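You operate a simulated robot arm through the tools that you are given. There is no shell and no other tool.

Carry out the task below with a simulated robot arm. There is one attempt and no reset: what you move stays moved.

JOB
Pour about 60 ml of water into the mixing cup and stir until the powder dissolves.
Fine: use the wooden stirrer, stand it back in its jar, put the water jug back.
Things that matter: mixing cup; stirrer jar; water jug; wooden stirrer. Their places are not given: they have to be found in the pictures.

It is judged by the outcome, as a careful person would: the job done as asked, and still so three seconds after it is handed in. It fails if anything else is knocked over, pushed out of place, dropped, spilled or broken.

ROBOT AND FRAMES
A 6-joint arm with a two-finger parallel gripper, fixed in place. Base frame: the origin is at the foot of the arm, x ahead of it, y to its left, z up; the work surface is at about z = 0.86. Readings come in m, degrees, newtons and seconds.
With the tool pointing down near the work surface it reaches from about 0.26 to 0.68 m from the base axis. Its first joint turns from -66.0 to 66.0 degrees. Payload 2.9 kg.
The tool frame sits at the grasp point between the pads (the TCP): z along the fingers, y along the line on which they close. The tips reach 0.03 m beyond it. The gripper opens to 0.11 m. The fingers are 0.02 m wide and 0.01 m thick; the gripper's body (0.048 by 0.112 m) begins 0.055 m behind the TCP.
Orientation is that of the tool frame in the base frame, as [roll, pitch, yaw] about the fixed x, y, z axes, in that order (R = Rz(yaw) Ry(pitch) Rx(roll)). With the fingers straight down and closing along the base's y, the tool's x points along the base's -x, its y along +y and its z along -z.

CONTROLS
- The arm moves only by the tool jog_arm. Its argument "commands" is one flat list of numbers, 7 for each row, row after row: the shift along the tool's x, y, z in m, then the turn, a rotation vector about the tool's x, y, z in degrees, then the opening, from 0 (shut) to 1 (fully open). In form: [tx, ty, tz, wx, wy, wz, hand, tx, ty, tz, wx, wy, wz, hand, ...]. A call has 1 to 20 rows; each row shifts and turns the commanded pose from where the row before left it, along the tool's axes as they then stand. A row lasts 0.2 s, in which the tool goes at most 0.05 m and 8.6 degrees; a call with a longer step from one row to the next is refused whole, and so is a gripper value outside its range. A pose out of reach is approached as far as the arm can. The call stops where the force on the tool passes 40 N (or 10 N more than at its start, if that is more) or the arm is blocked; 0.2 s more then pass. The fingers move at their own pace (about 0.108 m/s each) and stop on an object; they squeeze with about 37 N. The grip force told is the motor's: it shows also when the fingers shut on nothing. Time passes only in rows, and 0.2 s behind the last, so rows that do not move let the fingers close. The reply holds the time, the measured pose of the TCP, the force on the tool along the base axes, the opening and the grip force, in the units named above and with some noise, with the torque about the TCP (base axes, N m) and any sound that the robot's microphone picked up.
- Cameras (640 x 400 px; columns grow to the right, rows downward): "scene" is fixed at [0.0877, 0.4362, 1.4084]; the picture's right is [-0.69, -0.72, 0.00], its down [-0.24, 0.23, -0.94] and it looks along [0.68, -0.65, -0.34] (base axes); focal length 319 px, centre (320, 200). "wrist" rides on the gripper at [0.072, 0.017, -0.103] in the tool frame; the picture's right is [-0.23, 0.97, 0.00], its down [-0.76, -0.18, -0.62] and it looks along [-0.61, -0.14, 0.78] (tool axes); focal length 222 px, centre (320, 200).
- snapshot(camera): a new picture of that camera. The clock stands still meanwhile.
- probe_pixels(camera, pixels): for up to 12 pixels [column, row] of the newest picture of that camera ("zoom" is the newest enlarged one), the place [x, y, z] in the base frame of the surface seen there, good to about 0.003 m. The clock stands still meanwhile.
- zoom(camera, box): a new picture of the part [left, top, right, bottom] of that camera's present view, enlarged. The clock stands still meanwhile.
- finish_job(): hands the job in; it is judged then, once.

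Unless the task says otherwise, let go and move clear before handing in.

The tools are called after "Call:" as name(argument=value, ...) on one line, values as JSON. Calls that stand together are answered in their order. jog_arm: Moves the arm, as the interface text tells. Its arguments: {"type":"object","properties":{"commands":{"type":"array","items":{"type":"number"}}},"required":["commands"]} The other tools are called the same way: snapshot (camera) takes a picture; probe_pixels (camera, pixels) gives the place of the surface under pixels of a picture; zoom (camera, box) takes an enlarged picture of a part of a camera's view; finish_job () hands the job in.

At the start:

```text
t: 0.0
eef_pos: [0.3901, -0.0143, 1.2697]
tool_rot: [-180.0, 0.0, 180.0]
wrist_force: [0.1, -0.6, 0.3]
moment: [0.0, 0.0, 0.05]
grip_width: 0.1101
finger_force: 0.0
```

scene: 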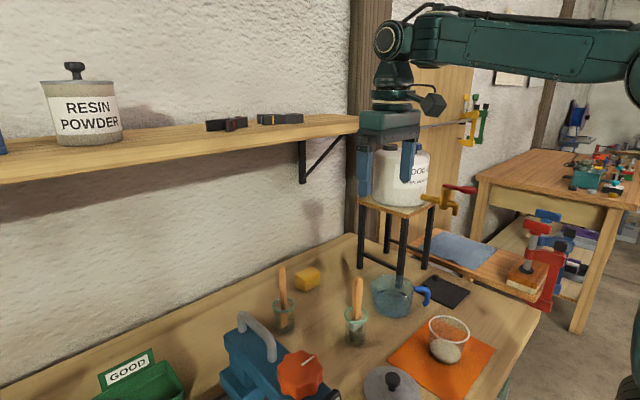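
wrist: 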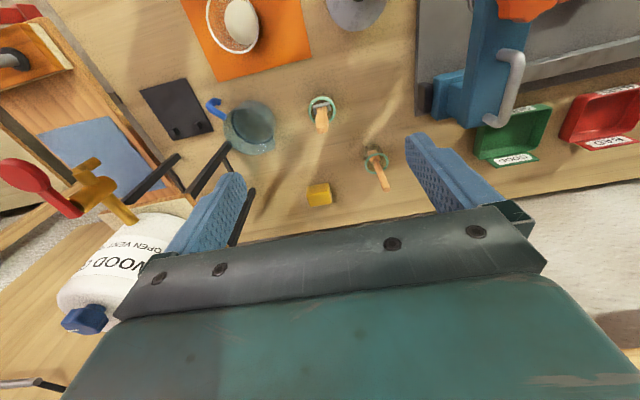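

The first pictures show a jug with a blue handle near scene (395,297), two jars with sticks near (283,310) and (356,320), and a cup near (448,330). I'll zoom in on each of them before moving.

Call:
zoom(camera="scene", box=[230, 240, 390, 360])

Call:
zoom(camera="scene", box=[340, 250, 520, 400])

Call:
zoom(camera="wrist", box=[120, 0, 420, 220])

```text
3.33 times, centred on (310, 300) of scene
```

zoom: 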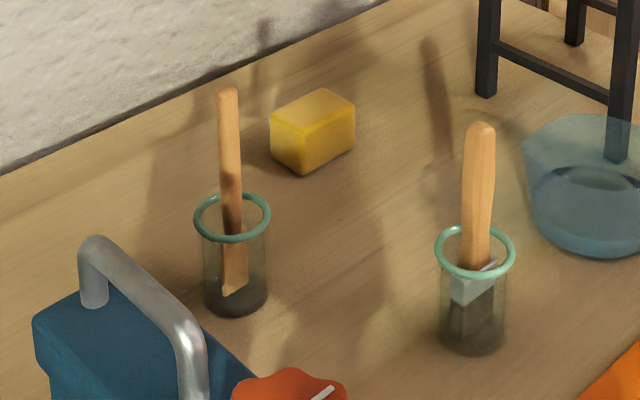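

```text
2.67 times, centred on (430, 325) of scene
```

zoom: 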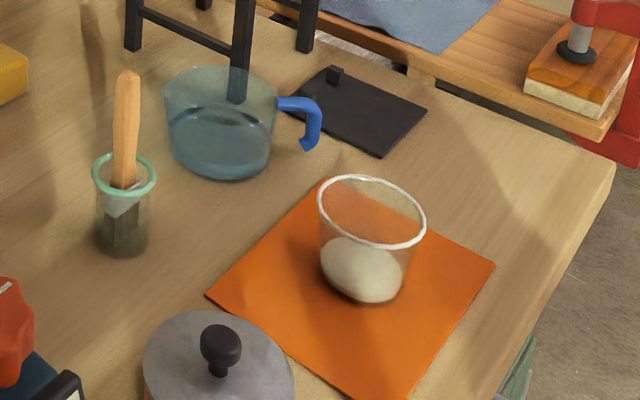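

```text
1.82 times, centred on (270, 110) of wrist
```

zoom: 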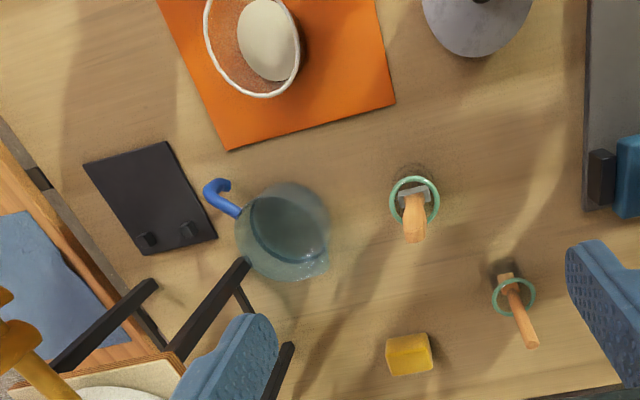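

The left jar (rim near scene (283,307)) holds an all-wooden paddle. The right one holds a metal-bladed tool, so the left is the stirrer I need. I'll probe the key points.

Call:
probe_pixels(camera="scene", pixels=[[282, 268], [283, 288], [283, 299], [284, 312], [284, 333], [273, 305], [294, 305], [284, 325], [310, 281], [356, 282], [356, 321], [303, 375]])

Call:
probe_pixels(camera="scene", pixels=[[373, 286], [392, 276], [414, 289], [420, 289], [428, 291], [427, 301], [425, 304], [392, 317], [430, 322], [468, 336], [448, 340], [447, 362]])

Call:
probe_pixels(camera="zoom", pixels=[[215, 184], [222, 200], [237, 213], [290, 235], [329, 268], [244, 225], [290, 185], [206, 30], [298, 60], [262, 96], [268, 40], [250, 265]])

Call:
probe_pixels(camera="wrist", pixels=[[384, 187], [372, 155], [376, 170], [376, 147], [364, 162], [388, 160], [322, 95], [322, 125], [335, 108], [308, 110], [319, 192], [170, 110]])

```text
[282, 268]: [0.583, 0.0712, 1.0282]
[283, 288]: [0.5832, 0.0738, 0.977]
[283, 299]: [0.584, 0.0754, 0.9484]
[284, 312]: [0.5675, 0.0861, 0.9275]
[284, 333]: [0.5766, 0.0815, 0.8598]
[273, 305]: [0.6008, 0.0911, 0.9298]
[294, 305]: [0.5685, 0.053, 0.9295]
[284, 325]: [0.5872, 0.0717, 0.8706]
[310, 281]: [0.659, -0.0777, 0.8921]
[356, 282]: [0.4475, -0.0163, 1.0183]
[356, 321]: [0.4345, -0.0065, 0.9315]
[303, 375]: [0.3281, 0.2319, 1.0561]
```

```text
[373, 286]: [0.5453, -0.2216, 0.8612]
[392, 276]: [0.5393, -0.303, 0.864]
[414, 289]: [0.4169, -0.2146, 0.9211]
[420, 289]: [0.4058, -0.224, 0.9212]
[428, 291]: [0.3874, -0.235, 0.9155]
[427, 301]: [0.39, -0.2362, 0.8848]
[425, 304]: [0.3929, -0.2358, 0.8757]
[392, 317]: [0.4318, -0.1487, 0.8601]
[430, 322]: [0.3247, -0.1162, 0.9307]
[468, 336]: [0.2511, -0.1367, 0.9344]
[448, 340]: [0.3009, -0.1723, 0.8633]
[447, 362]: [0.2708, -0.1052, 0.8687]
```

```text
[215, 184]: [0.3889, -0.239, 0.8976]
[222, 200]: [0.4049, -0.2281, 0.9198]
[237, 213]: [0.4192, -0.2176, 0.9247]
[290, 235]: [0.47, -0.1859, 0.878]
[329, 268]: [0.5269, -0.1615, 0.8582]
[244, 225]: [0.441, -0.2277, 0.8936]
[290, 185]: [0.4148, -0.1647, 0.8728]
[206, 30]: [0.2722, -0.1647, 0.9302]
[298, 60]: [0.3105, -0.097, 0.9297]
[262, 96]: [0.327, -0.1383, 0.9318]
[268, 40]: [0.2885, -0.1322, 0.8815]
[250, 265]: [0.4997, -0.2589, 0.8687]
```

```text
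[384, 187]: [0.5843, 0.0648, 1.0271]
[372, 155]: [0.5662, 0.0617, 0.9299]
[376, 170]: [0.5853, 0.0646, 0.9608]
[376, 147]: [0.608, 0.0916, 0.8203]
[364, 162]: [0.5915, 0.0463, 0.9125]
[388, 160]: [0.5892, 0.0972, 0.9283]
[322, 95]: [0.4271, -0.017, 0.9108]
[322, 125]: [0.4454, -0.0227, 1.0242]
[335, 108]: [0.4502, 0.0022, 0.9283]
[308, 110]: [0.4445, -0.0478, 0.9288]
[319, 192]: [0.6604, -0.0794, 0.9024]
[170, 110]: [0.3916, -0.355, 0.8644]
```

The stirrer stands in the jar at about (0.585, 0.072) with its top at z≈1.028. The cup is at about (0.29,-0.13) with its rim at 0.931, and the jug handle is near (0.39,-0.235) with its top at 0.921. I'll look more closely at the jug and cup to get their size and water level.

Call:
zoom(camera="scene", box=[360, 260, 450, 325])

Call:
zoom(camera="scene", box=[410, 300, 490, 380])

Call:
zoom(camera="wrist", box=[190, 80, 290, 170])

```text
6.15 times, centred on (405, 292) of scene
```

zoom: 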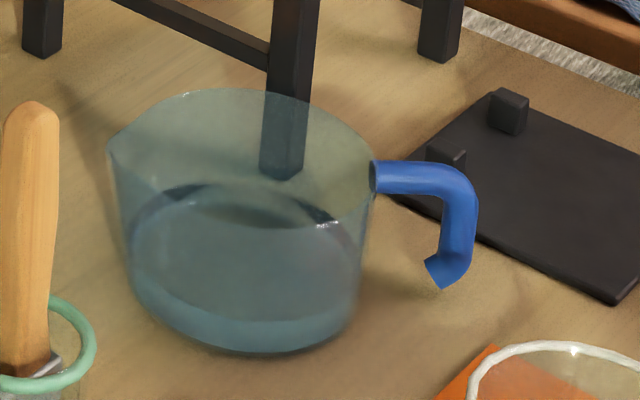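

```text
5.00 times, centred on (450, 340) of scene
```

zoom: 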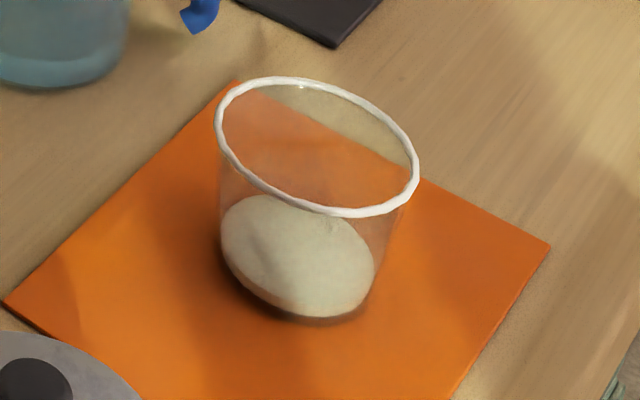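

```text
4.44 times, centred on (240, 125) of wrist
```

zoom: 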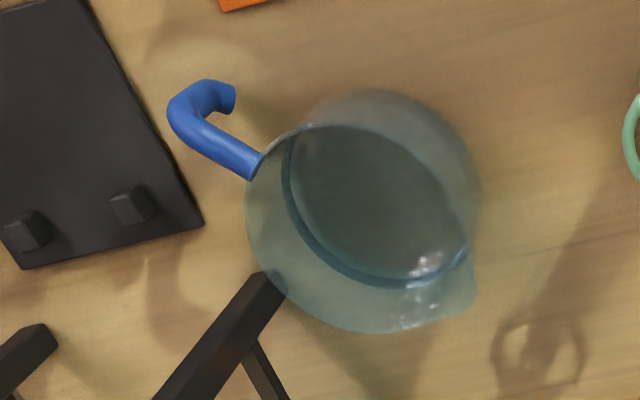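

I fitted the jug as centre ≈(0.458,-0.177), radius ≈0.053, rim z 0.93, spout direction ≈42°, and the cup centre as ≈(0.289,-0.127). Next I'll check the obstacles around them: shelf, glue stand, clamps and the blue machine.

Call:
snapshot(camera="scene")

Call:
probe_pixels(camera="scene", pixels=[[350, 132], [220, 160], [400, 212], [434, 206], [364, 205], [402, 150], [402, 270], [362, 262], [440, 200], [470, 190], [300, 340], [240, 330]])

Call:
probe_pixels(camera="scene", pixels=[[394, 375], [405, 395], [300, 372], [430, 222], [540, 270], [535, 230], [490, 350], [392, 350], [240, 145], [283, 120], [428, 262], [340, 125]])

```text
taken
```

scene: 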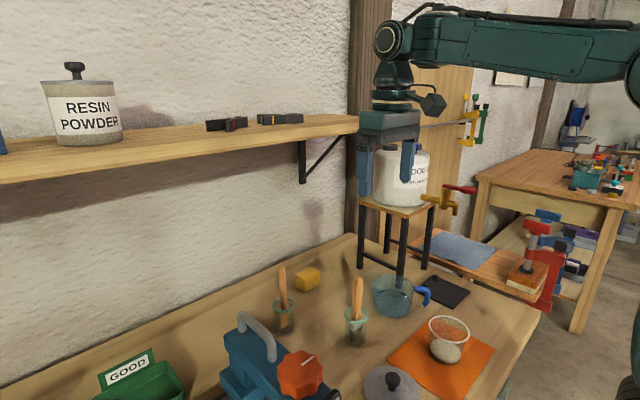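

```text
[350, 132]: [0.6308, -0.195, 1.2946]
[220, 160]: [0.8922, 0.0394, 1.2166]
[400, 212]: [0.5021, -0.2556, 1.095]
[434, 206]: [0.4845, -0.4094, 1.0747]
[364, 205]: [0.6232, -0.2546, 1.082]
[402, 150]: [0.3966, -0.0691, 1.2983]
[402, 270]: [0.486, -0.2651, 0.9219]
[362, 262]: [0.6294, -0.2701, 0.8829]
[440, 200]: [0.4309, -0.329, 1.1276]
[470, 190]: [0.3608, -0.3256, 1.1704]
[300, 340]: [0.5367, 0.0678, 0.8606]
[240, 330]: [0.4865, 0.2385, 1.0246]
```

```text
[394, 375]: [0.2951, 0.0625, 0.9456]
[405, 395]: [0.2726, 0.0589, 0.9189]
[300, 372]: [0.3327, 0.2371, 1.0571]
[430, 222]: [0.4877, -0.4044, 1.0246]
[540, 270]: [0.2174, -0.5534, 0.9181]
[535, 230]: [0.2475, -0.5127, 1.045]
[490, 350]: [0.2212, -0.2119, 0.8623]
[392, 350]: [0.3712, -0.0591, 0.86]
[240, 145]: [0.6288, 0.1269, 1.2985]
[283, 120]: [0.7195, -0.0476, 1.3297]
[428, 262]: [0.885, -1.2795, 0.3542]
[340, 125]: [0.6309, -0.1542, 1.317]
```

The glue stand spans x 0.48–0.63 and y < -0.255, and its bottle has a yellow/red tap sticking out near (0.36–0.43,-0.33,1.13–1.17). That is close to the handle approach, so I'll look at the tap in detail.

Call:
zoom(camera="scene", box=[380, 130, 500, 230])

Call:
probe_pixels(camera="scene", pixels=[[427, 197], [433, 198], [445, 192], [455, 210], [452, 203], [441, 207], [449, 190], [458, 188], [465, 189], [474, 189], [440, 193], [415, 180]])

Call:
zoom(camera="wrist", box=[0, 130, 240, 330])

Call:
probe_pixels(camera="wrist", pixels=[[15, 172], [40, 190], [68, 208], [85, 162], [78, 178], [100, 185], [125, 212], [90, 195], [85, 320], [120, 230], [88, 210], [110, 200]])

```text
4.00 times, centred on (440, 180) of scene
```

zoom: 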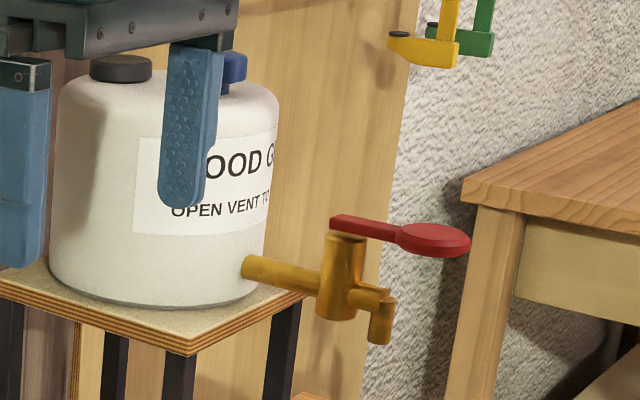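

```text
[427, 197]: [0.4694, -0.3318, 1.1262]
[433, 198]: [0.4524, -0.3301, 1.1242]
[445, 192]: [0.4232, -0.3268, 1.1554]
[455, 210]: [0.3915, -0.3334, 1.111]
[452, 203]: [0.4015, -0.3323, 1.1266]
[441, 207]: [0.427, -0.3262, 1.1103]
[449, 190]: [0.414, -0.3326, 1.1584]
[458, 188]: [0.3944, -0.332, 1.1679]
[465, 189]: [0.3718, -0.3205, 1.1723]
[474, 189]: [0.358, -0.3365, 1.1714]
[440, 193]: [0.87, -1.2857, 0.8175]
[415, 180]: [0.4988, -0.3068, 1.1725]
```

```text
2.00 times, centred on (120, 230) of wrist
```

zoom: 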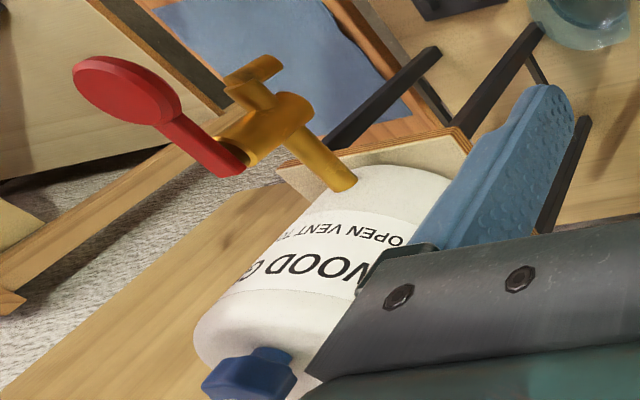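

```text
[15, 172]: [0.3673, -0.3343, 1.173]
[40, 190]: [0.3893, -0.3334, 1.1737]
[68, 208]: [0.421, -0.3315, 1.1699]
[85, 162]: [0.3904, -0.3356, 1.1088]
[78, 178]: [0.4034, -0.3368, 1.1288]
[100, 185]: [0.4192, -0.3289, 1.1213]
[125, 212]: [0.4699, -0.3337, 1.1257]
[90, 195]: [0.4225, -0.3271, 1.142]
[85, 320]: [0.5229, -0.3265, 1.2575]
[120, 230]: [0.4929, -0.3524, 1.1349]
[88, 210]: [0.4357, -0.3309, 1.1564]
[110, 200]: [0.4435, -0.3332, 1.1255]
```

The tap runs along y≈-0.333 (x 0.355–0.47, z 1.10–1.175), so a vertical approach at y≈-0.233 clears it. I'll move over, yaw 42° so the fingers straddle the handle, and descend partway with the gripper open.

Call:
jog_arm(commands=[0, -0.035, 0, 0, 0, 0, 1, 0, -0.035, 0, 0, 0, 0, 1, 0, -0.035, 0, 0, 0, 0, 1, 0, -0.035, 0, 0, 0, 0, 1, 0, 0, 0, 0, 0, -7, 1, 0, 0, 0, 0, 0, -7, 1, 0, 0, 0, 0, 0, -7, 1, 0, 0, 0, 0, 0, -7, 1, 0, 0, 0, 0, 0, -7, 1, 0, 0, 0, 0, 0, -7, 1, 0, 0, 0.04, 0, 0, 0, 1, 0, 0, 0.04, 0, 0, 0, 1, 0, 0, 0.04, 0, 0, 0, 1, 0, 0, 0.04, 0, 0, 0, 1, 0, 0, 0.04, 0, 0, 0, 1, 0, 0, 0, 0, 0, 0, 1])

Call:
snapshot(camera="wrist")

Call:
snapshot(camera="scene")

```text
t: 3.4
eef_pos: [0.3904, -0.1545, 1.068]
tool_rot: [180.0, 0.0, -138.0]
wrist_force: [1.0, -0.5, -0.3]
moment: [-0.01, 0.0, -0.02]
grip_width: 0.1099
finger_force: 0.0
```

```text
taken
```

wrist: 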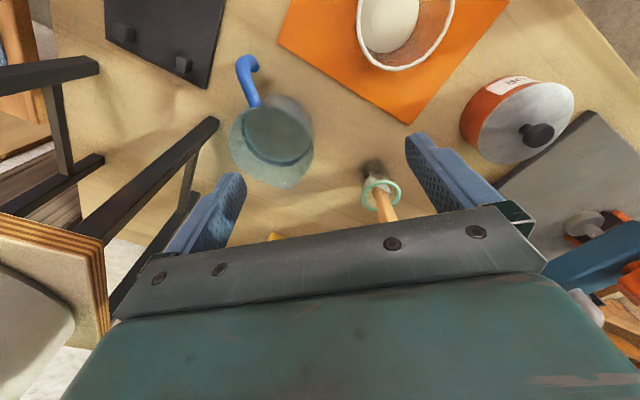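

```text
taken
```

scene: 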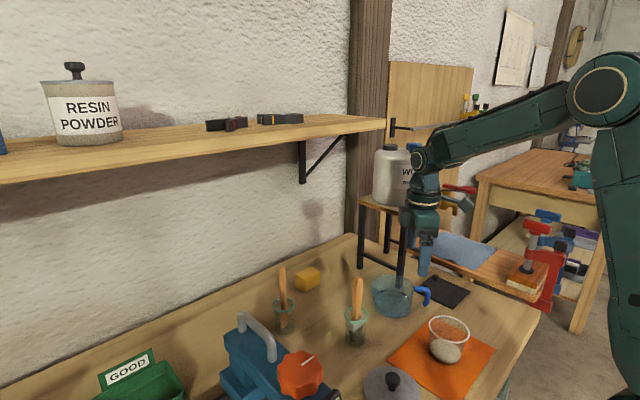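

The arm is at (0.390,-0.154,1.068) as commanded, and the wrist view shows the jug with its handle at wrist (245,80). I'll zoom there and probe the handle exactly.

Call:
zoom(camera="wrist", box=[210, 40, 330, 200])

Call:
probe_pixels(camera="wrist", pixels=[[254, 66], [246, 62], [240, 65], [242, 76], [247, 90], [252, 103], [257, 105], [249, 98], [243, 83], [240, 70], [282, 188], [310, 160]])

```text
2.50 times, centred on (270, 120) of wrist
```

zoom: 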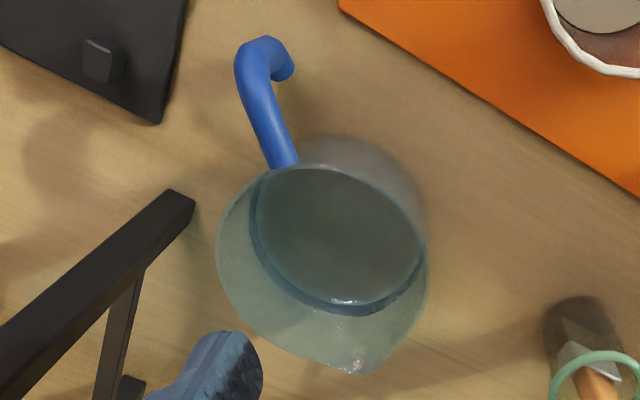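

```text
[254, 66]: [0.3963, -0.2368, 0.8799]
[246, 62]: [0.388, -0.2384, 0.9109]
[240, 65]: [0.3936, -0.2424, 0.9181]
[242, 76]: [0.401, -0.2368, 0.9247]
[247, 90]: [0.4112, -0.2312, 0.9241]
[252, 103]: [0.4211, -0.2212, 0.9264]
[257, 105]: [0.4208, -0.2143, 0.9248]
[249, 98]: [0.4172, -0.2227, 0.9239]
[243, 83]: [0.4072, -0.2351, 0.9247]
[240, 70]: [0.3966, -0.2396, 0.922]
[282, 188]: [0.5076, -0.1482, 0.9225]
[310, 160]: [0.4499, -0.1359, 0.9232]
```

The handle bar runs at about 39–40° with its vertical leg near (0.394,-0.239) and top at z 0.9255. I'll descend to z≈0.993 first, which stays below the tap, then slide over the handle and look again.

Call:
jog_arm(commands=[0, 0, 0.025, 0, 0, 2, 1, 0, 0, 0.025, 0, 0, 0, 1, 0, 0, 0.025, 0, 0, 0, 1, 0.0159, -0.0224, 0, 0, 0, 0, 1, 0.0159, -0.0224, 0, 0, 0, 0, 1, 0.0159, -0.0223, 0, 0, 0, 0, 1, 0, 0, 0, 0, 0, 0, 1])

Call:
snapshot(camera="wrist")

Call:
zoom(camera="scene", box=[350, 140, 500, 320])

```text
t: 5.0
eef_pos: [0.3975, -0.2369, 0.9941]
tool_rot: [180.0, 0.0, -140.0]
wrist_force: [0.0, 0.1, 0.1]
moment: [0.03, -0.02, 0.02]
grip_width: 0.11
finger_force: 0.1
```

```text
taken
```

wrist: 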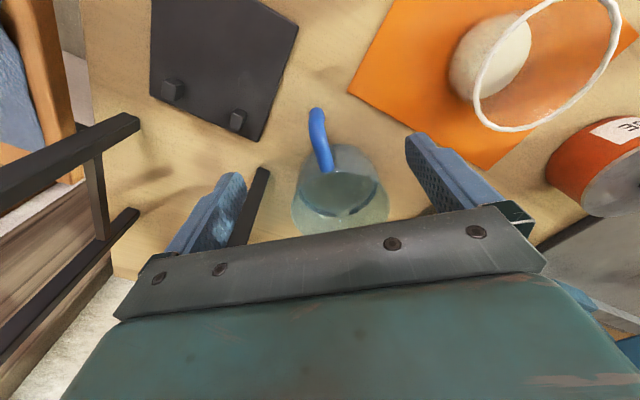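

```text
2.22 times, centred on (425, 230) of scene
```

zoom: 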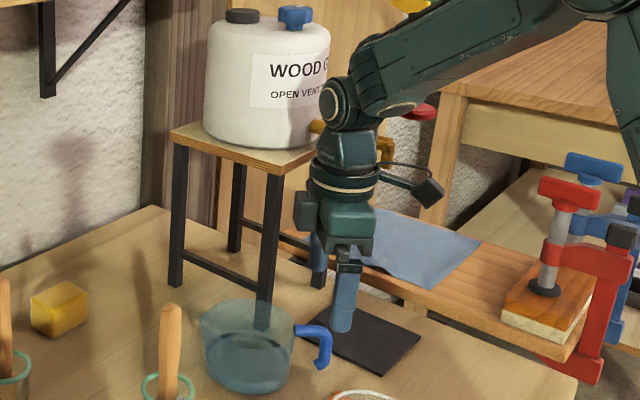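

The handle sits centred between the open fingers, and the wrist is clear of the tap in the scene view. I'll descend to TCP z≈0.902 slowly and then check.

Call:
jog_arm(commands=[0, 0, 0.02, 0, 0, 0, 1, 0, 0, 0.02, 0, 0, 0, 1, 0, 0, 0.02, 0, 0, 0, 1, 0, 0, 0.02, 0, 0, 0, 1, 0, 0, 0.012, 0, 0, 0, 1, 0, 0, 0, 0, 0, 0, 1])

Call:
snapshot(camera="wrist")

Call:
zoom(camera="scene", box=[350, 140, 500, 320])

```text
t: 6.4
eef_pos: [0.3976, -0.2374, 0.9023]
tool_rot: [180.0, 0.0, -140.1]
wrist_force: [-1.0, -0.1, 0.4]
moment: [-0.02, 0.01, 0.0]
grip_width: 0.1102
finger_force: 0.1
```

```text
taken
```

wrist: 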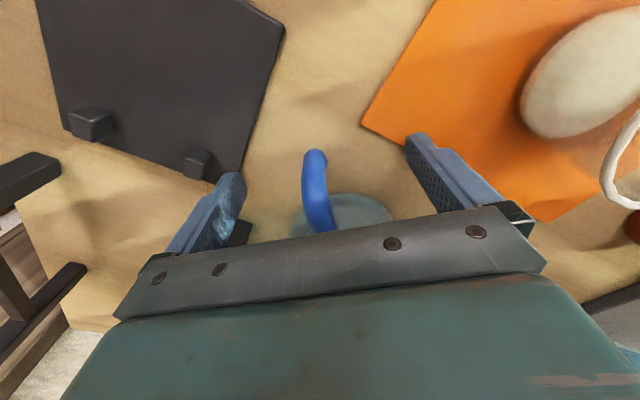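

```text
2.22 times, centred on (425, 230) of scene
```

zoom: 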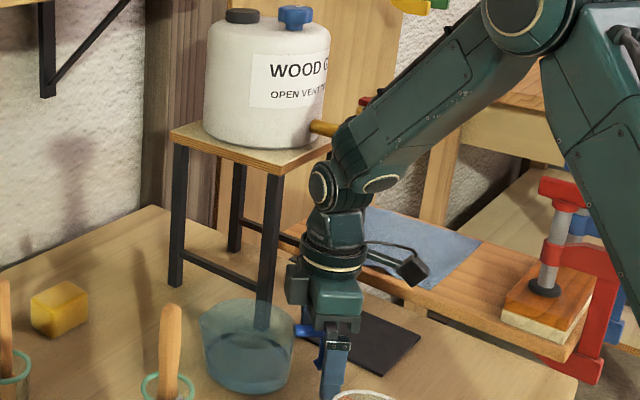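

Force is near zero and the handle is centred between the pads. I'll close on it in two stages.

Call:
jog_arm(commands=[0, 0, 0, 0, 0, 0, 0.6, 0, 0, 0, 0, 0, 0, 0.25, 0, 0, 0, 0, 0, 0, 0.2, 0, 0, 0, 0, 0, 0, 0.15, 0, 0, 0, 0, 0, 0, 0.1, 0, 0, 0, 0, 0, 0, 0, 0, 0, 0, 0, 0, 0, 0, 0, 0, 0, 0, 0, 0, 0])

Call:
snapshot(camera="wrist")

Call:
zoom(camera="scene", box=[350, 240, 470, 340])

```text
t: 8.2
eef_pos: [0.3978, -0.2377, 0.9017]
tool_rot: [-180.0, 0.1, -140.0]
wrist_force: [0.2, 1.2, 0.6]
moment: [-0.01, -0.15, 0.07]
grip_width: 0.0138
finger_force: 37.2
```

```text
taken
```

wrist: 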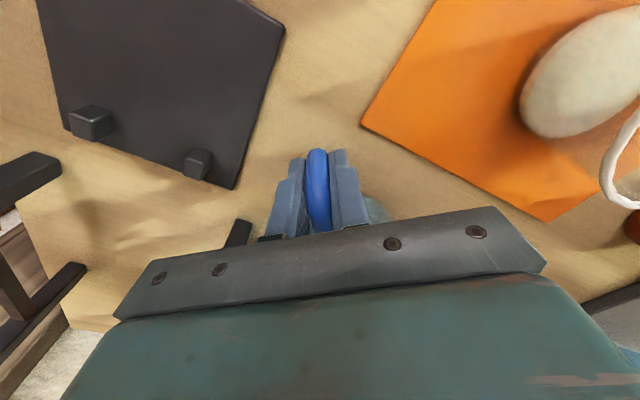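

```text
4.00 times, centred on (410, 290) of scene
```

zoom: 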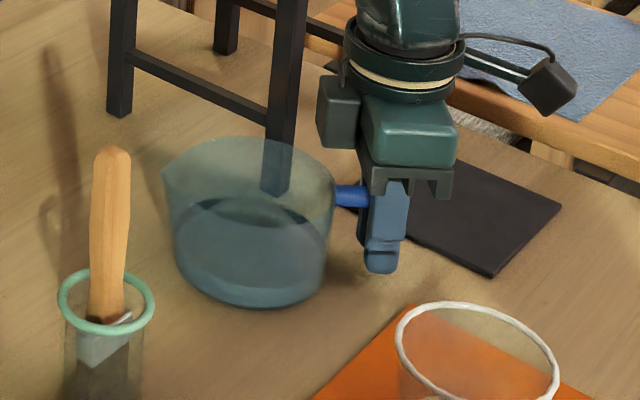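

The handle is gripped at 13.8 mm with 37 N. I'll lift it gently 2 cm, then check the weight and that the jug isn't rotating in the grip.

Call:
jog_arm(commands=[0, 0, -0.003, 0, 0, 0, 0, 0, 0, -0.005, 0, 0, 0, 0, 0, 0, -0.006, 0, 0, 0, 0, 0, 0, -0.006, 0, 0, 0, 0, 0, 0, 0, 0, 0, 0, 0, 0, 0, 0, 0, 0, 0, 0])

Call:
zoom(camera="scene", box=[350, 240, 470, 340])

```text
t: 9.6
eef_pos: [0.3973, -0.2373, 0.9214]
tool_rot: [180.0, 0.0, -139.9]
wrist_force: [0.2, -1.8, -1.5]
moment: [-0.08, 0.1, 0.02]
grip_width: 0.0139
finger_force: 36.8
```

```text
4.00 times, centred on (410, 290) of scene
```

zoom: 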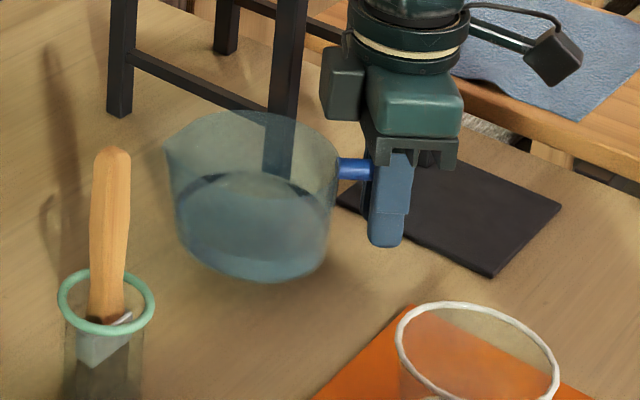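

The jug is lifted and level, and the grip is stable. I'll probe the water surface inside the jug, since those readings can serve to measure the volume.

Call:
probe_pixels(camera="zoom", pixels=[[240, 210], [260, 230], [280, 200], [220, 240], [250, 250], [200, 200], [240, 180], [300, 210], [250, 140], [168, 150], [330, 170], [250, 278]])

Call:
snapshot(camera="wrist")

Call:
jog_arm(commands=[0, 0, 0, 0, 0, 0, 0])

Call:
jog_arm(commands=[0, 0, 0, 0, 0, 0, 0])

Call:
jog_arm(commands=[0, 0, 0, 0, 0, 0, 0])

Call:
jog_arm(commands=[0, 0, 0, 0, 0, 0, 0])

```text
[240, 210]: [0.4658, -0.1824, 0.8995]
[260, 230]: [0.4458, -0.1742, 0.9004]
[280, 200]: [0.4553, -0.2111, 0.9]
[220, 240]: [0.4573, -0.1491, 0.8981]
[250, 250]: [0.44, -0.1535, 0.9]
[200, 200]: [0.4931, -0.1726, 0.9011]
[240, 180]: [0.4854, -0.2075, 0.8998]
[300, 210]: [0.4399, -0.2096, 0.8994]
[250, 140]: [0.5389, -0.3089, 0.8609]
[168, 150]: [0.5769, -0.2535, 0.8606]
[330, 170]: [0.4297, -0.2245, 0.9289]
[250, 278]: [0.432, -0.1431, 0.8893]
```

```text
taken
```

wrist: 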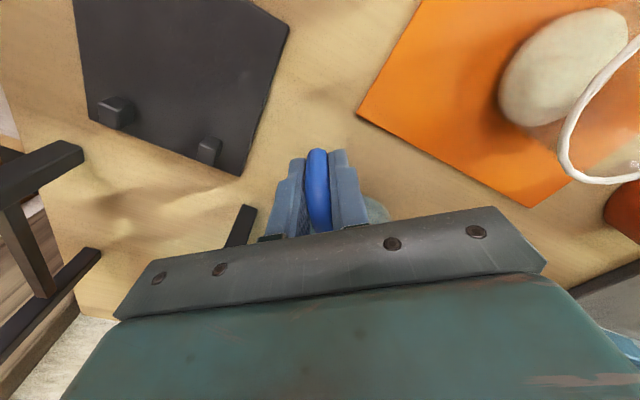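

```text
t: 10.0
eef_pos: [0.397, -0.2364, 0.9225]
tool_rot: [-180.0, 0.0, -139.9]
wrist_force: [-0.4, -0.4, -2.6]
moment: [-0.14, 0.11, -0.02]
grip_width: 0.0137
finger_force: 36.7
```

```text
t: 10.4
eef_pos: [0.3982, -0.2362, 0.922]
tool_rot: [180.0, 0.1, -140.0]
wrist_force: [0.0, -0.2, -2.4]
moment: [-0.12, 0.09, 0.01]
grip_width: 0.0138
finger_force: 36.9
```

```text
t: 10.8
eef_pos: [0.3972, -0.2368, 0.9224]
tool_rot: [-180.0, 0.0, -140.0]
wrist_force: [-1.2, -0.3, -1.1]
moment: [-0.08, 0.09, 0.01]
grip_width: 0.0136
finger_force: 37.2
```

```text
t: 11.2
eef_pos: [0.3973, -0.2383, 0.9211]
tool_rot: [180.0, 0.0, -140.0]
wrist_force: [-0.1, 0.2, -1.4]
moment: [-0.04, 0.14, 0.02]
grip_width: 0.0139
finger_force: 37.2
```

The probes give a flat water surface at z≈0.900 with the jug lifted 2 cm, so there is about 2 cm of water (roughly 130 ml). I'll carry it up and away from the tap, then yaw the spout toward +y, keeping it level and slow.

Call:
jog_arm(commands=[0, 0, -0.01, 0, 0, 0, 0, 0, 0, -0.01, 0, 0, 0, 0, 0, 0, -0.01, 0, 0, 0, 0, 0, 0, -0.01, 0, 0, 0, 0, 0.00807, 0.01113, -0.0075, 0, 0, 0, 0, 0.00807, 0.01113, -0.0075, 0, 0, 0, 0, 0.00807, 0.01113, -0.0075, 0, 0, 0, 0, 0.00807, 0.01113, -0.0075, 0, 0, 0, 0, 0.00807, 0.01113, -0.0075, 0, 0, 0, 0, 0.00807, 0.01113, -0.0075, 0, 0, 0, 0, 0, 0, 0, 0, 0, -5, 0, 0, 0, 0, 0, 0, -5, 0, 0, 0, 0, 0, 0, -5, 0, 0, 0, 0, 0, 0, -5, 0, 0, 0, 0, 0, 0, -5, 0, 0, 0, 0, 0, 0, -5, 0, 0, 0, 0, 0, 0, -5, 0, 0, 0, 0, 0, 0, -5, 0, 0, 0, 0, 0, 0, -5, 0, 0, 0, 0, 0, 0, -5, 0])

Call:
snapshot(camera="scene")

Call:
snapshot(camera="wrist")

```text
t: 15.4
eef_pos: [0.3169, -0.2166, 1.0055]
tool_rot: [180.0, -0.1, -90.0]
wrist_force: [0.3, 0.0, -1.6]
moment: [-0.12, 0.0, 0.01]
grip_width: 0.0135
finger_force: 36.9
```

```text
taken
```

scene: 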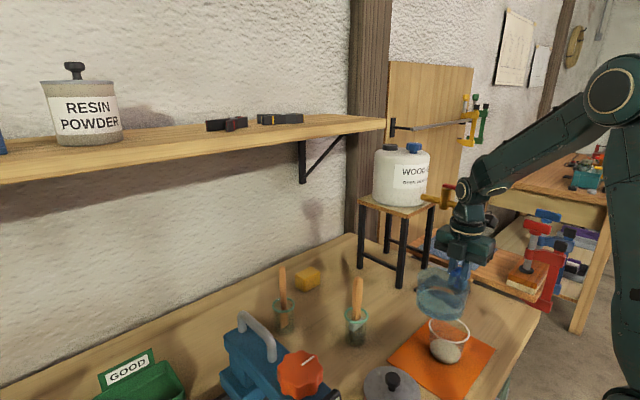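

```text
taken
```

wrist: 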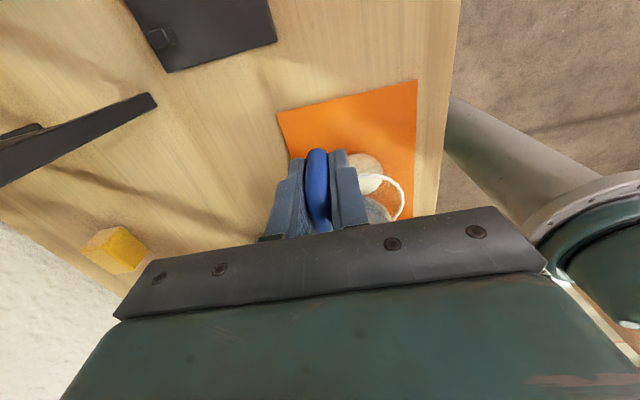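

The jug is level at (0.317,-0.217,1.006) with the spout toward +y, beside the cup. I'll raise it to (0.289,-0.267,1.081) and tilt to 40°, which is below the pouring angle, to check that the arm can reach the tilt.

Call:
jog_arm(commands=[0.00833, 0.00467, -0.01258, 0, 0, 0, 0, 0.00833, 0.00467, -0.01258, 0, 0, 0, 0, 0.00833, 0.00467, -0.01258, 0, 0, 0, 0, 0.00833, 0.00467, -0.01258, 0, 0, 0, 0, 0.00833, 0.00467, -0.01258, 0, 0, 0, 0, 0.00833, 0.00467, -0.01258, 0, 0, 0, 0, 0, 0, 0, 0, 3, 0, 0, 0, 0, 0, 0, 3, 0, 0, 0, 0, 0, 0, 3, 0, 0, 0, 0, 0, 0, 3, 0, 0, 0, 0, 0, 0, 3, 0, 0, 0, 0, 0, 0, 3, 0, 0, 0, 0, 0, 0, 3, 0, 0, 0, 0, 0, 0, 3, 0, 0, 0, 0, 0, 0, 3, 0, 0, 0, 0, 0, 0, 3, 0, 0])

Call:
snapshot(camera="scene")

Call:
zoom(camera="scene", box=[400, 200, 520, 380])

```text
t: 18.8
eef_pos: [0.2894, -0.2672, 1.0823]
tool_rot: [-180.0, -30.1, -90.1]
wrist_force: [0.1, -0.4, -1.3]
moment: [-0.13, 0.02, -0.02]
grip_width: 0.0136
finger_force: 36.9
```

```text
taken
```

scene: 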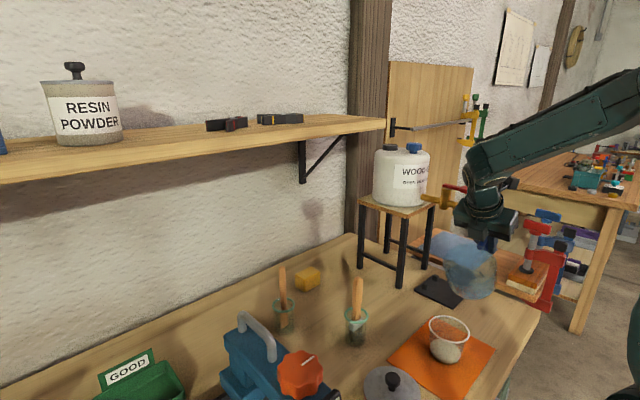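

```text
2.22 times, centred on (460, 290) of scene
```

zoom: 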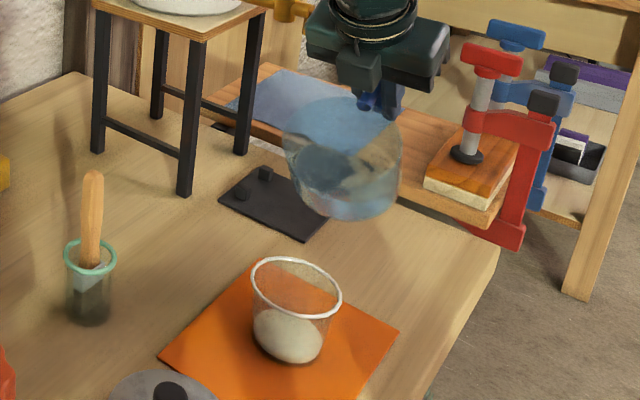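

It tracks well at 30° tilt. I'll zoom on the jug to confirm where the spout lip actually is.

Call:
zoom(camera="scene", box=[425, 215, 515, 310])

Call:
snapshot(camera="wrist")

```text
4.21 times, centred on (470, 262) of scene
```

zoom: 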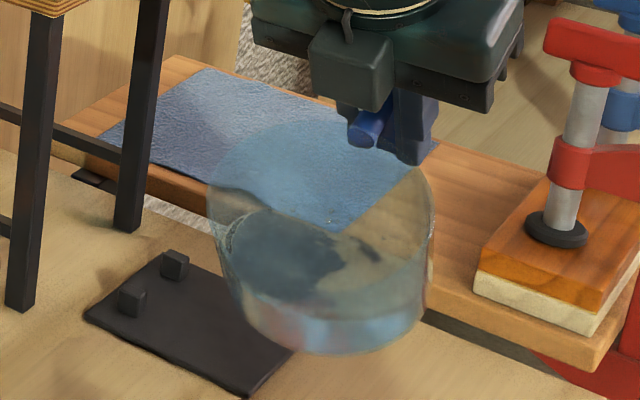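

```text
taken
```

wrist: 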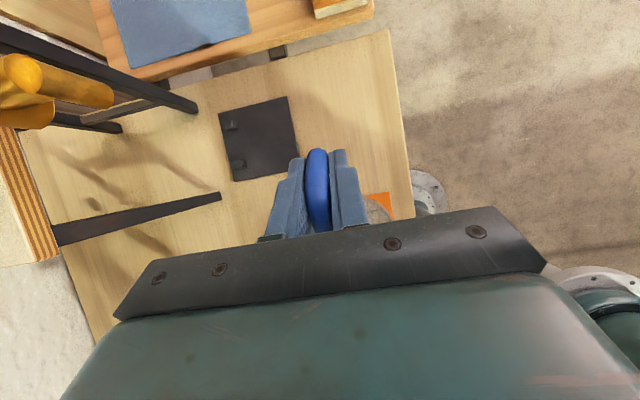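

I'll probe the jug surfaces to verify its actual tilt and the water surface.

Call:
probe_pixels(camera="zoom", pixels=[[261, 300], [250, 290], [240, 300], [230, 240], [222, 225], [280, 250], [320, 270], [350, 320], [300, 320], [432, 200], [300, 200], [380, 250]])

Call:
zoom(camera="scene", box=[440, 235, 500, 295])

Call:
probe_pixels(camera="zoom", pixels=[[200, 200], [250, 250], [300, 300], [350, 350], [200, 300], [250, 350], [150, 150], [300, 150], [350, 200], [400, 250], [220, 240], [320, 380]])

```text
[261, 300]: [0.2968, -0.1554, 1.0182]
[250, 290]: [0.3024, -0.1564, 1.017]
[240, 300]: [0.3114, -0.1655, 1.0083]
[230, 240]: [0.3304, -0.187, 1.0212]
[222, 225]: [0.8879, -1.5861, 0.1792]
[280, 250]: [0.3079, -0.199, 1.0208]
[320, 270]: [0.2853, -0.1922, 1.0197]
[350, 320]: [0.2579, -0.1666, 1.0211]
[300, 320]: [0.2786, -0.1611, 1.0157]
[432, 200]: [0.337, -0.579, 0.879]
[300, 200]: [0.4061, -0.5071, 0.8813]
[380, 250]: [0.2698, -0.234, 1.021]
```

```text
6.67 times, centred on (470, 265) of scene
```

zoom: 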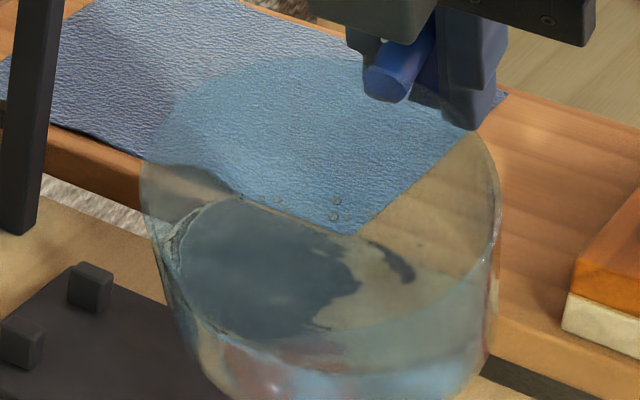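

```text
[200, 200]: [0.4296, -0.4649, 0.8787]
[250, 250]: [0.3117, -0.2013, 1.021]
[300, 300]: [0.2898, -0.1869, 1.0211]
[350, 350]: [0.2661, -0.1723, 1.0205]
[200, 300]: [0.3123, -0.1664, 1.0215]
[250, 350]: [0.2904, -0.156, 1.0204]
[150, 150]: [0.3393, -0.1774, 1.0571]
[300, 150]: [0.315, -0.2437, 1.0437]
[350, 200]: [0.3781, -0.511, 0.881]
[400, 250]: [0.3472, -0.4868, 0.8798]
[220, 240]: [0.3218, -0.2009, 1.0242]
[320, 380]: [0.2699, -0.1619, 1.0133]
```

The jug follows the tool: the water surface reads z≈1.0205 at 30° tilt with the lip about 1.4 cm above it, which fits about 130 ml, so pouring should start near 42°. I'll tilt to 40° with the lip over the cup and lower the lip to z≈0.975.

Call:
jog_arm(commands=[0, 0, 0, 0, 2, 0, 0, 0, 0, 0, 0, 2, 0, 0, 0, 0, 0, 0, 2, 0, 0, 0, 0, 0, 0, 2, 0, 0, 0, 0, 0, 0, 2, 0, 0, -0.00467, 0, 0.00556, 0, 0, 0, 0, -0.00467, 0, 0.00556, 0, 0, 0, 0, -0.00467, 0, 0.00556, 0, 0, 0, 0, -0.00467, 0, 0.00556, 0, 0, 0, 0, -0.00467, 0, 0.00556, 0, 0, 0, 0, 0, 0, 0, 0, 0, 0, 0, 0, 0, 0, 0, 0, 0, 0])

Call:
zoom(camera="scene", box=[410, 240, 510, 370])

```text
t: 21.4
eef_pos: [0.2884, -0.267, 1.0452]
tool_rot: [180.0, -40.0, -89.9]
wrist_force: [0.4, 0.5, -1.3]
moment: [-0.12, 0.02, -0.02]
grip_width: 0.0138
finger_force: 36.8
```

```text
3.08 times, centred on (460, 305) of scene
```

zoom: 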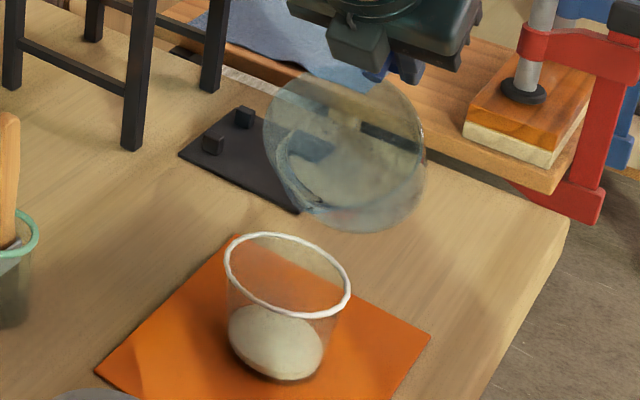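

The spout tip shows at zoom (303,212), right where I predicted, above the cup near its centre. I'll tilt to 44° pivoting about the lip, pause, and look.

Call:
jog_arm(commands=[0.000415, 0, -0.00248, 0, 1, 0, 0, 0.000415, 0, -0.00248, 0, 1, 0, 0, 0.000415, 0, -0.00248, 0, 1, 0, 0, 0.000415, 0, -0.00248, 0, 1, 0, 0, 0, 0, 0, 0, 0, 0, 0, 0, 0, 0, 0, 0, 0, 0, 0, 0, 0, 0, 0, 0, 0])

Call:
zoom(camera="scene", box=[410, 240, 510, 370])

Call:
probe_pixels(camera="zoom", pixels=[[270, 340], [280, 345], [300, 350], [260, 350], [275, 360], [310, 355], [330, 190], [350, 180], [370, 170], [340, 200], [320, 180], [304, 212]])

```text
t: 23.0
eef_pos: [0.2884, -0.2625, 1.0548]
tool_rot: [180.0, -44.0, -90.0]
wrist_force: [0.4, 0.3, -2.9]
moment: [-0.1, 0.01, -0.01]
grip_width: 0.0139
finger_force: 37.0
```

```text
3.08 times, centred on (460, 305) of scene
```

zoom: 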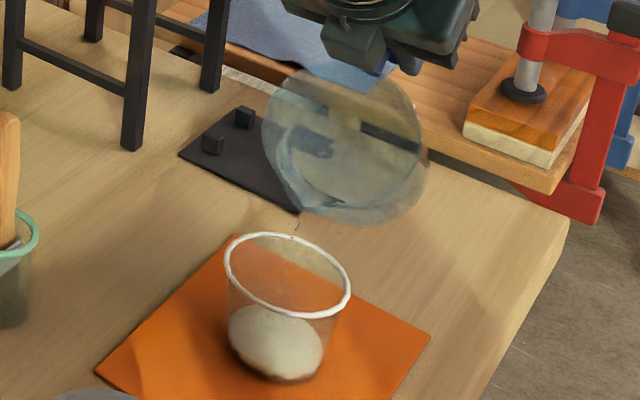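

```text
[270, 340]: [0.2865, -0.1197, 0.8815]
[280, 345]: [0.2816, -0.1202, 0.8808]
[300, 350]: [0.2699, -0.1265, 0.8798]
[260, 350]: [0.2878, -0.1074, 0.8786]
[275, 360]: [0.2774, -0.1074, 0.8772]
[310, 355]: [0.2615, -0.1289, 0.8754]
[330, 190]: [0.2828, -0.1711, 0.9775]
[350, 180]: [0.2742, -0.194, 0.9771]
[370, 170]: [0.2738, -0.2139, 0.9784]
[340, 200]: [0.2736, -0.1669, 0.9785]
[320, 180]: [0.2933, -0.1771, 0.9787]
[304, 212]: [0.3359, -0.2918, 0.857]
```

The surface (z≈0.978) is now at lip height, and a thin trickle shows at zoom (298,222). I'll tilt 2° more with pauses and watch the stream.

Call:
jog_arm(commands=[0.000415, 0, -0.00248, 0, 1, 0, 0, 0, 0, 0, 0, 0, 0, 0, 0.000415, 0, -0.00248, 0, 1, 0, 0, 0, 0, 0, 0, 0, 0, 0])

Call:
zoom(camera="scene", box=[410, 270, 490, 370])

Call:
probe_pixels(camera="zoom", pixels=[[260, 290], [280, 300], [300, 305], [240, 300], [260, 320], [310, 310], [350, 75], [370, 60], [390, 50], [330, 60], [290, 280], [240, 280]])

```text
t: 24.0
eef_pos: [0.2887, -0.2593, 1.0594]
tool_rot: [-180.0, -46.0, -90.0]
wrist_force: [0.4, -0.6, -1.3]
moment: [-0.14, -0.03, 0.0]
grip_width: 0.0137
finger_force: 37.2
```

```text
4.00 times, centred on (450, 320) of scene
```

zoom: 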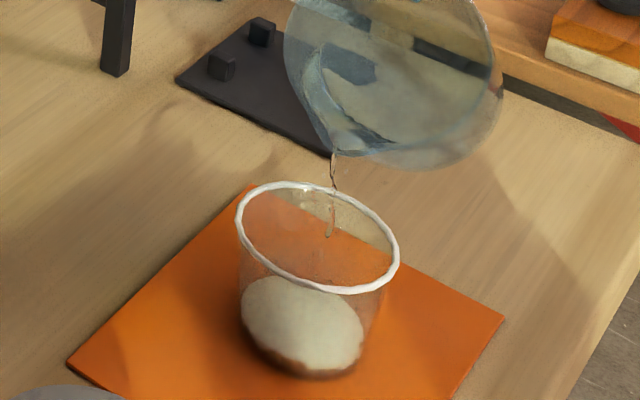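

```text
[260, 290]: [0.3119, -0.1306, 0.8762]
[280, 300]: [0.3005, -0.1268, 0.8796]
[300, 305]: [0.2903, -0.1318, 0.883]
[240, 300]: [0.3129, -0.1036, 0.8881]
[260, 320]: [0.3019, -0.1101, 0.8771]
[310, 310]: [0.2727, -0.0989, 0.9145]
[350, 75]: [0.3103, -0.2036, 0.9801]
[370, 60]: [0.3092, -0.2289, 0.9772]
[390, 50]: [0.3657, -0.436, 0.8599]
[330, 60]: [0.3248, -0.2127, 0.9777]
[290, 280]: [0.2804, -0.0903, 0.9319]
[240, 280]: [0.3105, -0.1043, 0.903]
```

The stream falls into the cup inside its rim, from zoom (333,155) to (330,235). I'll go on to 49° in 1° steps with pauses.

Call:
jog_arm(commands=[0, 0, 0, 0, 0, 0, 0, 0, 0, 0, 0, 0, 0, 0, 0.000415, 0, -0.00248, 0, 1, 0, 0, 0, 0, 0, 0, 0, 0, 0, 0, 0, 0, 0, 0, 0, 0, 0.000415, 0, -0.00248, 0, 1, 0, 0, 0, 0, 0, 0, 0, 0, 0, 0, 0, 0, 0, 0, 0, 0, 0.000415, 0, -0.00248, 0, 1, 0, 0, 0, 0, 0, 0, 0, 0, 0, 0, 0, 0, 0, 0, 0, 0])

Call:
zoom(camera="scene", box=[410, 270, 490, 370])

Call:
probe_pixels(camera="zoom", pixels=[[260, 310], [280, 310], [300, 320], [270, 325], [260, 330], [320, 320], [350, 75], [370, 60], [340, 90], [330, 60], [330, 340], [290, 340]])

```text
t: 26.4
eef_pos: [0.289, -0.2549, 1.0641]
tool_rot: [180.0, -49.1, -90.0]
wrist_force: [-0.2, -0.2, -2.0]
moment: [-0.12, 0.03, -0.02]
grip_width: 0.0138
finger_force: 36.5
```

```text
4.00 times, centred on (450, 320) of scene
```

zoom: 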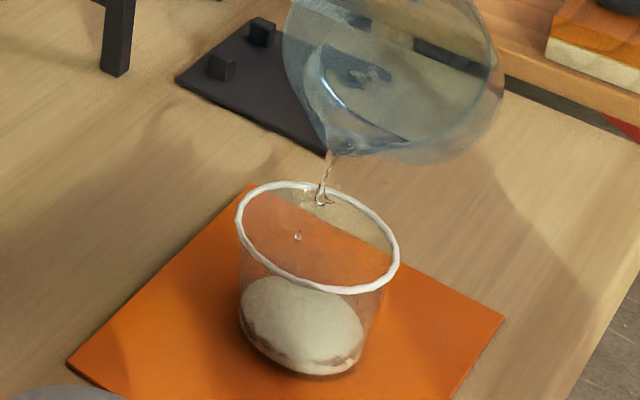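

```text
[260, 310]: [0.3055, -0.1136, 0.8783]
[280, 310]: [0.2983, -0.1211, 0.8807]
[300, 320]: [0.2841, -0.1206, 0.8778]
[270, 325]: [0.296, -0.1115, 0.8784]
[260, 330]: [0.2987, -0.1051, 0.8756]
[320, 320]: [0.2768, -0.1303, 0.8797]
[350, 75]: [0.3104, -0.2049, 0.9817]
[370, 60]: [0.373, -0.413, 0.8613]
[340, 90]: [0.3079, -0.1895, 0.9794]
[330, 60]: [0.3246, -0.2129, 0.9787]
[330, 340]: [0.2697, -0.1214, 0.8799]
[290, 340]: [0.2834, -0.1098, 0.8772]
```

Water is collecting in the cup and the stream is still running, with the jug surface at ≈0.979 just above the lip. I'll hold at 49° for about 2 s and then measure.

Call:
jog_arm(commands=[0, 0, 0, 0, 0, 0, 0, 0, 0, 0, 0, 0, 0, 0, 0, 0, 0, 0, 0, 0, 0, 0, 0, 0, 0, 0, 0, 0, 0, 0, 0, 0, 0, 0, 0, 0, 0, 0, 0, 0, 0, 0, 0, 0, 0, 0, 0, 0, 0])

Call:
zoom(camera="scene", box=[410, 270, 490, 370])

Call:
probe_pixels(camera="zoom", pixels=[[260, 310], [280, 310], [300, 320], [270, 325], [260, 330], [320, 320], [350, 75], [340, 60], [340, 90], [330, 60], [330, 340], [290, 340]])

```text
t: 28.0
eef_pos: [0.289, -0.2541, 1.0645]
tool_rot: [180.0, -48.9, -90.0]
wrist_force: [-0.6, -0.6, -2.3]
moment: [-0.03, -0.02, 0.03]
grip_width: 0.0136
finger_force: 36.8
```

```text
4.00 times, centred on (450, 320) of scene
```

zoom: 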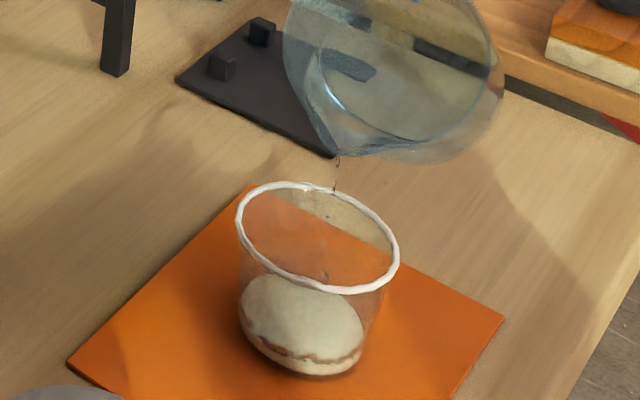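

```text
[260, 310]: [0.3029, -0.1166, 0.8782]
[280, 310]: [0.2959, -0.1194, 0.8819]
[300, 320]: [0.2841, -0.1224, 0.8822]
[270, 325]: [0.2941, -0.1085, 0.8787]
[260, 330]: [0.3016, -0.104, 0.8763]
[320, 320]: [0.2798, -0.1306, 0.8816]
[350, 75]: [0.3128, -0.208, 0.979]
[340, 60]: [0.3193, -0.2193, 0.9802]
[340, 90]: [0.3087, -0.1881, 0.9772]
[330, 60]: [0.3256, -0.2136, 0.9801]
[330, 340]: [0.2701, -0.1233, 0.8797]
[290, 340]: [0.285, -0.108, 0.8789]
```

Flow has nearly stopped at 49°; by the jug geometry roughly 15–20 ml has gone. I'll tilt on to 53° in 1° steps with holds.

Call:
jog_arm(commands=[0.000415, 0, -0.00248, 0, 1, 0, 0, 0, 0, 0, 0, 0, 0, 0, 0, 0, 0, 0, 0, 0, 0, 0.000415, 0, -0.00248, 0, 1, 0, 0, 0, 0, 0, 0, 0, 0, 0, 0, 0, 0, 0, 0, 0, 0, 0.000415, 0, -0.00248, 0, 1, 0, 0, 0, 0, 0, 0, 0, 0, 0, 0, 0, 0, 0, 0, 0, 0, 0.000415, 0, -0.00248, 0, 1, 0, 0, 0, 0, 0, 0, 0, 0, 0, 0, 0, 0, 0, 0, 0, 0, 0, 0, 0, 0, 0, 0, 0, 0, 0, 0, 0, 0, 0, 0, 0, 0, 0, 0, 0, 0, 0])

Call:
zoom(camera="scene", box=[410, 270, 490, 370])

Call:
probe_pixels(camera="zoom", pixels=[[260, 310], [280, 310], [300, 320], [270, 325], [260, 330], [320, 320], [350, 75], [340, 60], [340, 90], [330, 60], [330, 340], [290, 340]])

```text
t: 31.2
eef_pos: [0.288, -0.2476, 1.073]
tool_rot: [180.0, -53.1, -89.9]
wrist_force: [-0.9, -0.3, -1.4]
moment: [-0.07, -0.01, -0.01]
grip_width: 0.0138
finger_force: 37.3
```

```text
4.00 times, centred on (450, 320) of scene
```

zoom: 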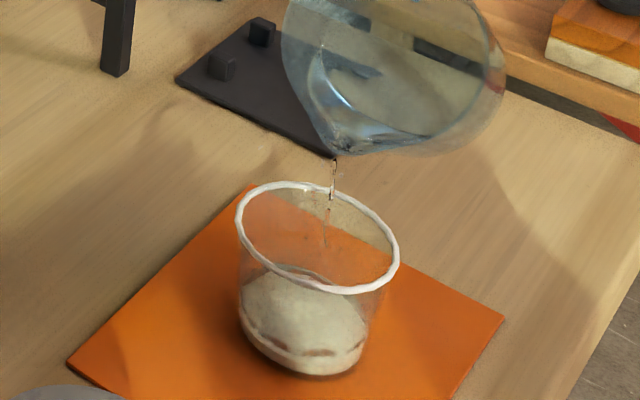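

```text
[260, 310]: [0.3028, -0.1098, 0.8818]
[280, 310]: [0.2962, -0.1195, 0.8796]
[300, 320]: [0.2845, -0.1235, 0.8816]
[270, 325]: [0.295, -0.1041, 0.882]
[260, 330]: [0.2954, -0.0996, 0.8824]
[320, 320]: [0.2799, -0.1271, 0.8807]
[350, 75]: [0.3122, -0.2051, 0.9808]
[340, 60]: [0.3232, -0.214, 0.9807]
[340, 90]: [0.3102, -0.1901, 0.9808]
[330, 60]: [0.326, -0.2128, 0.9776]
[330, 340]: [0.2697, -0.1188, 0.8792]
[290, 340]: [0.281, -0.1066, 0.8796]
```

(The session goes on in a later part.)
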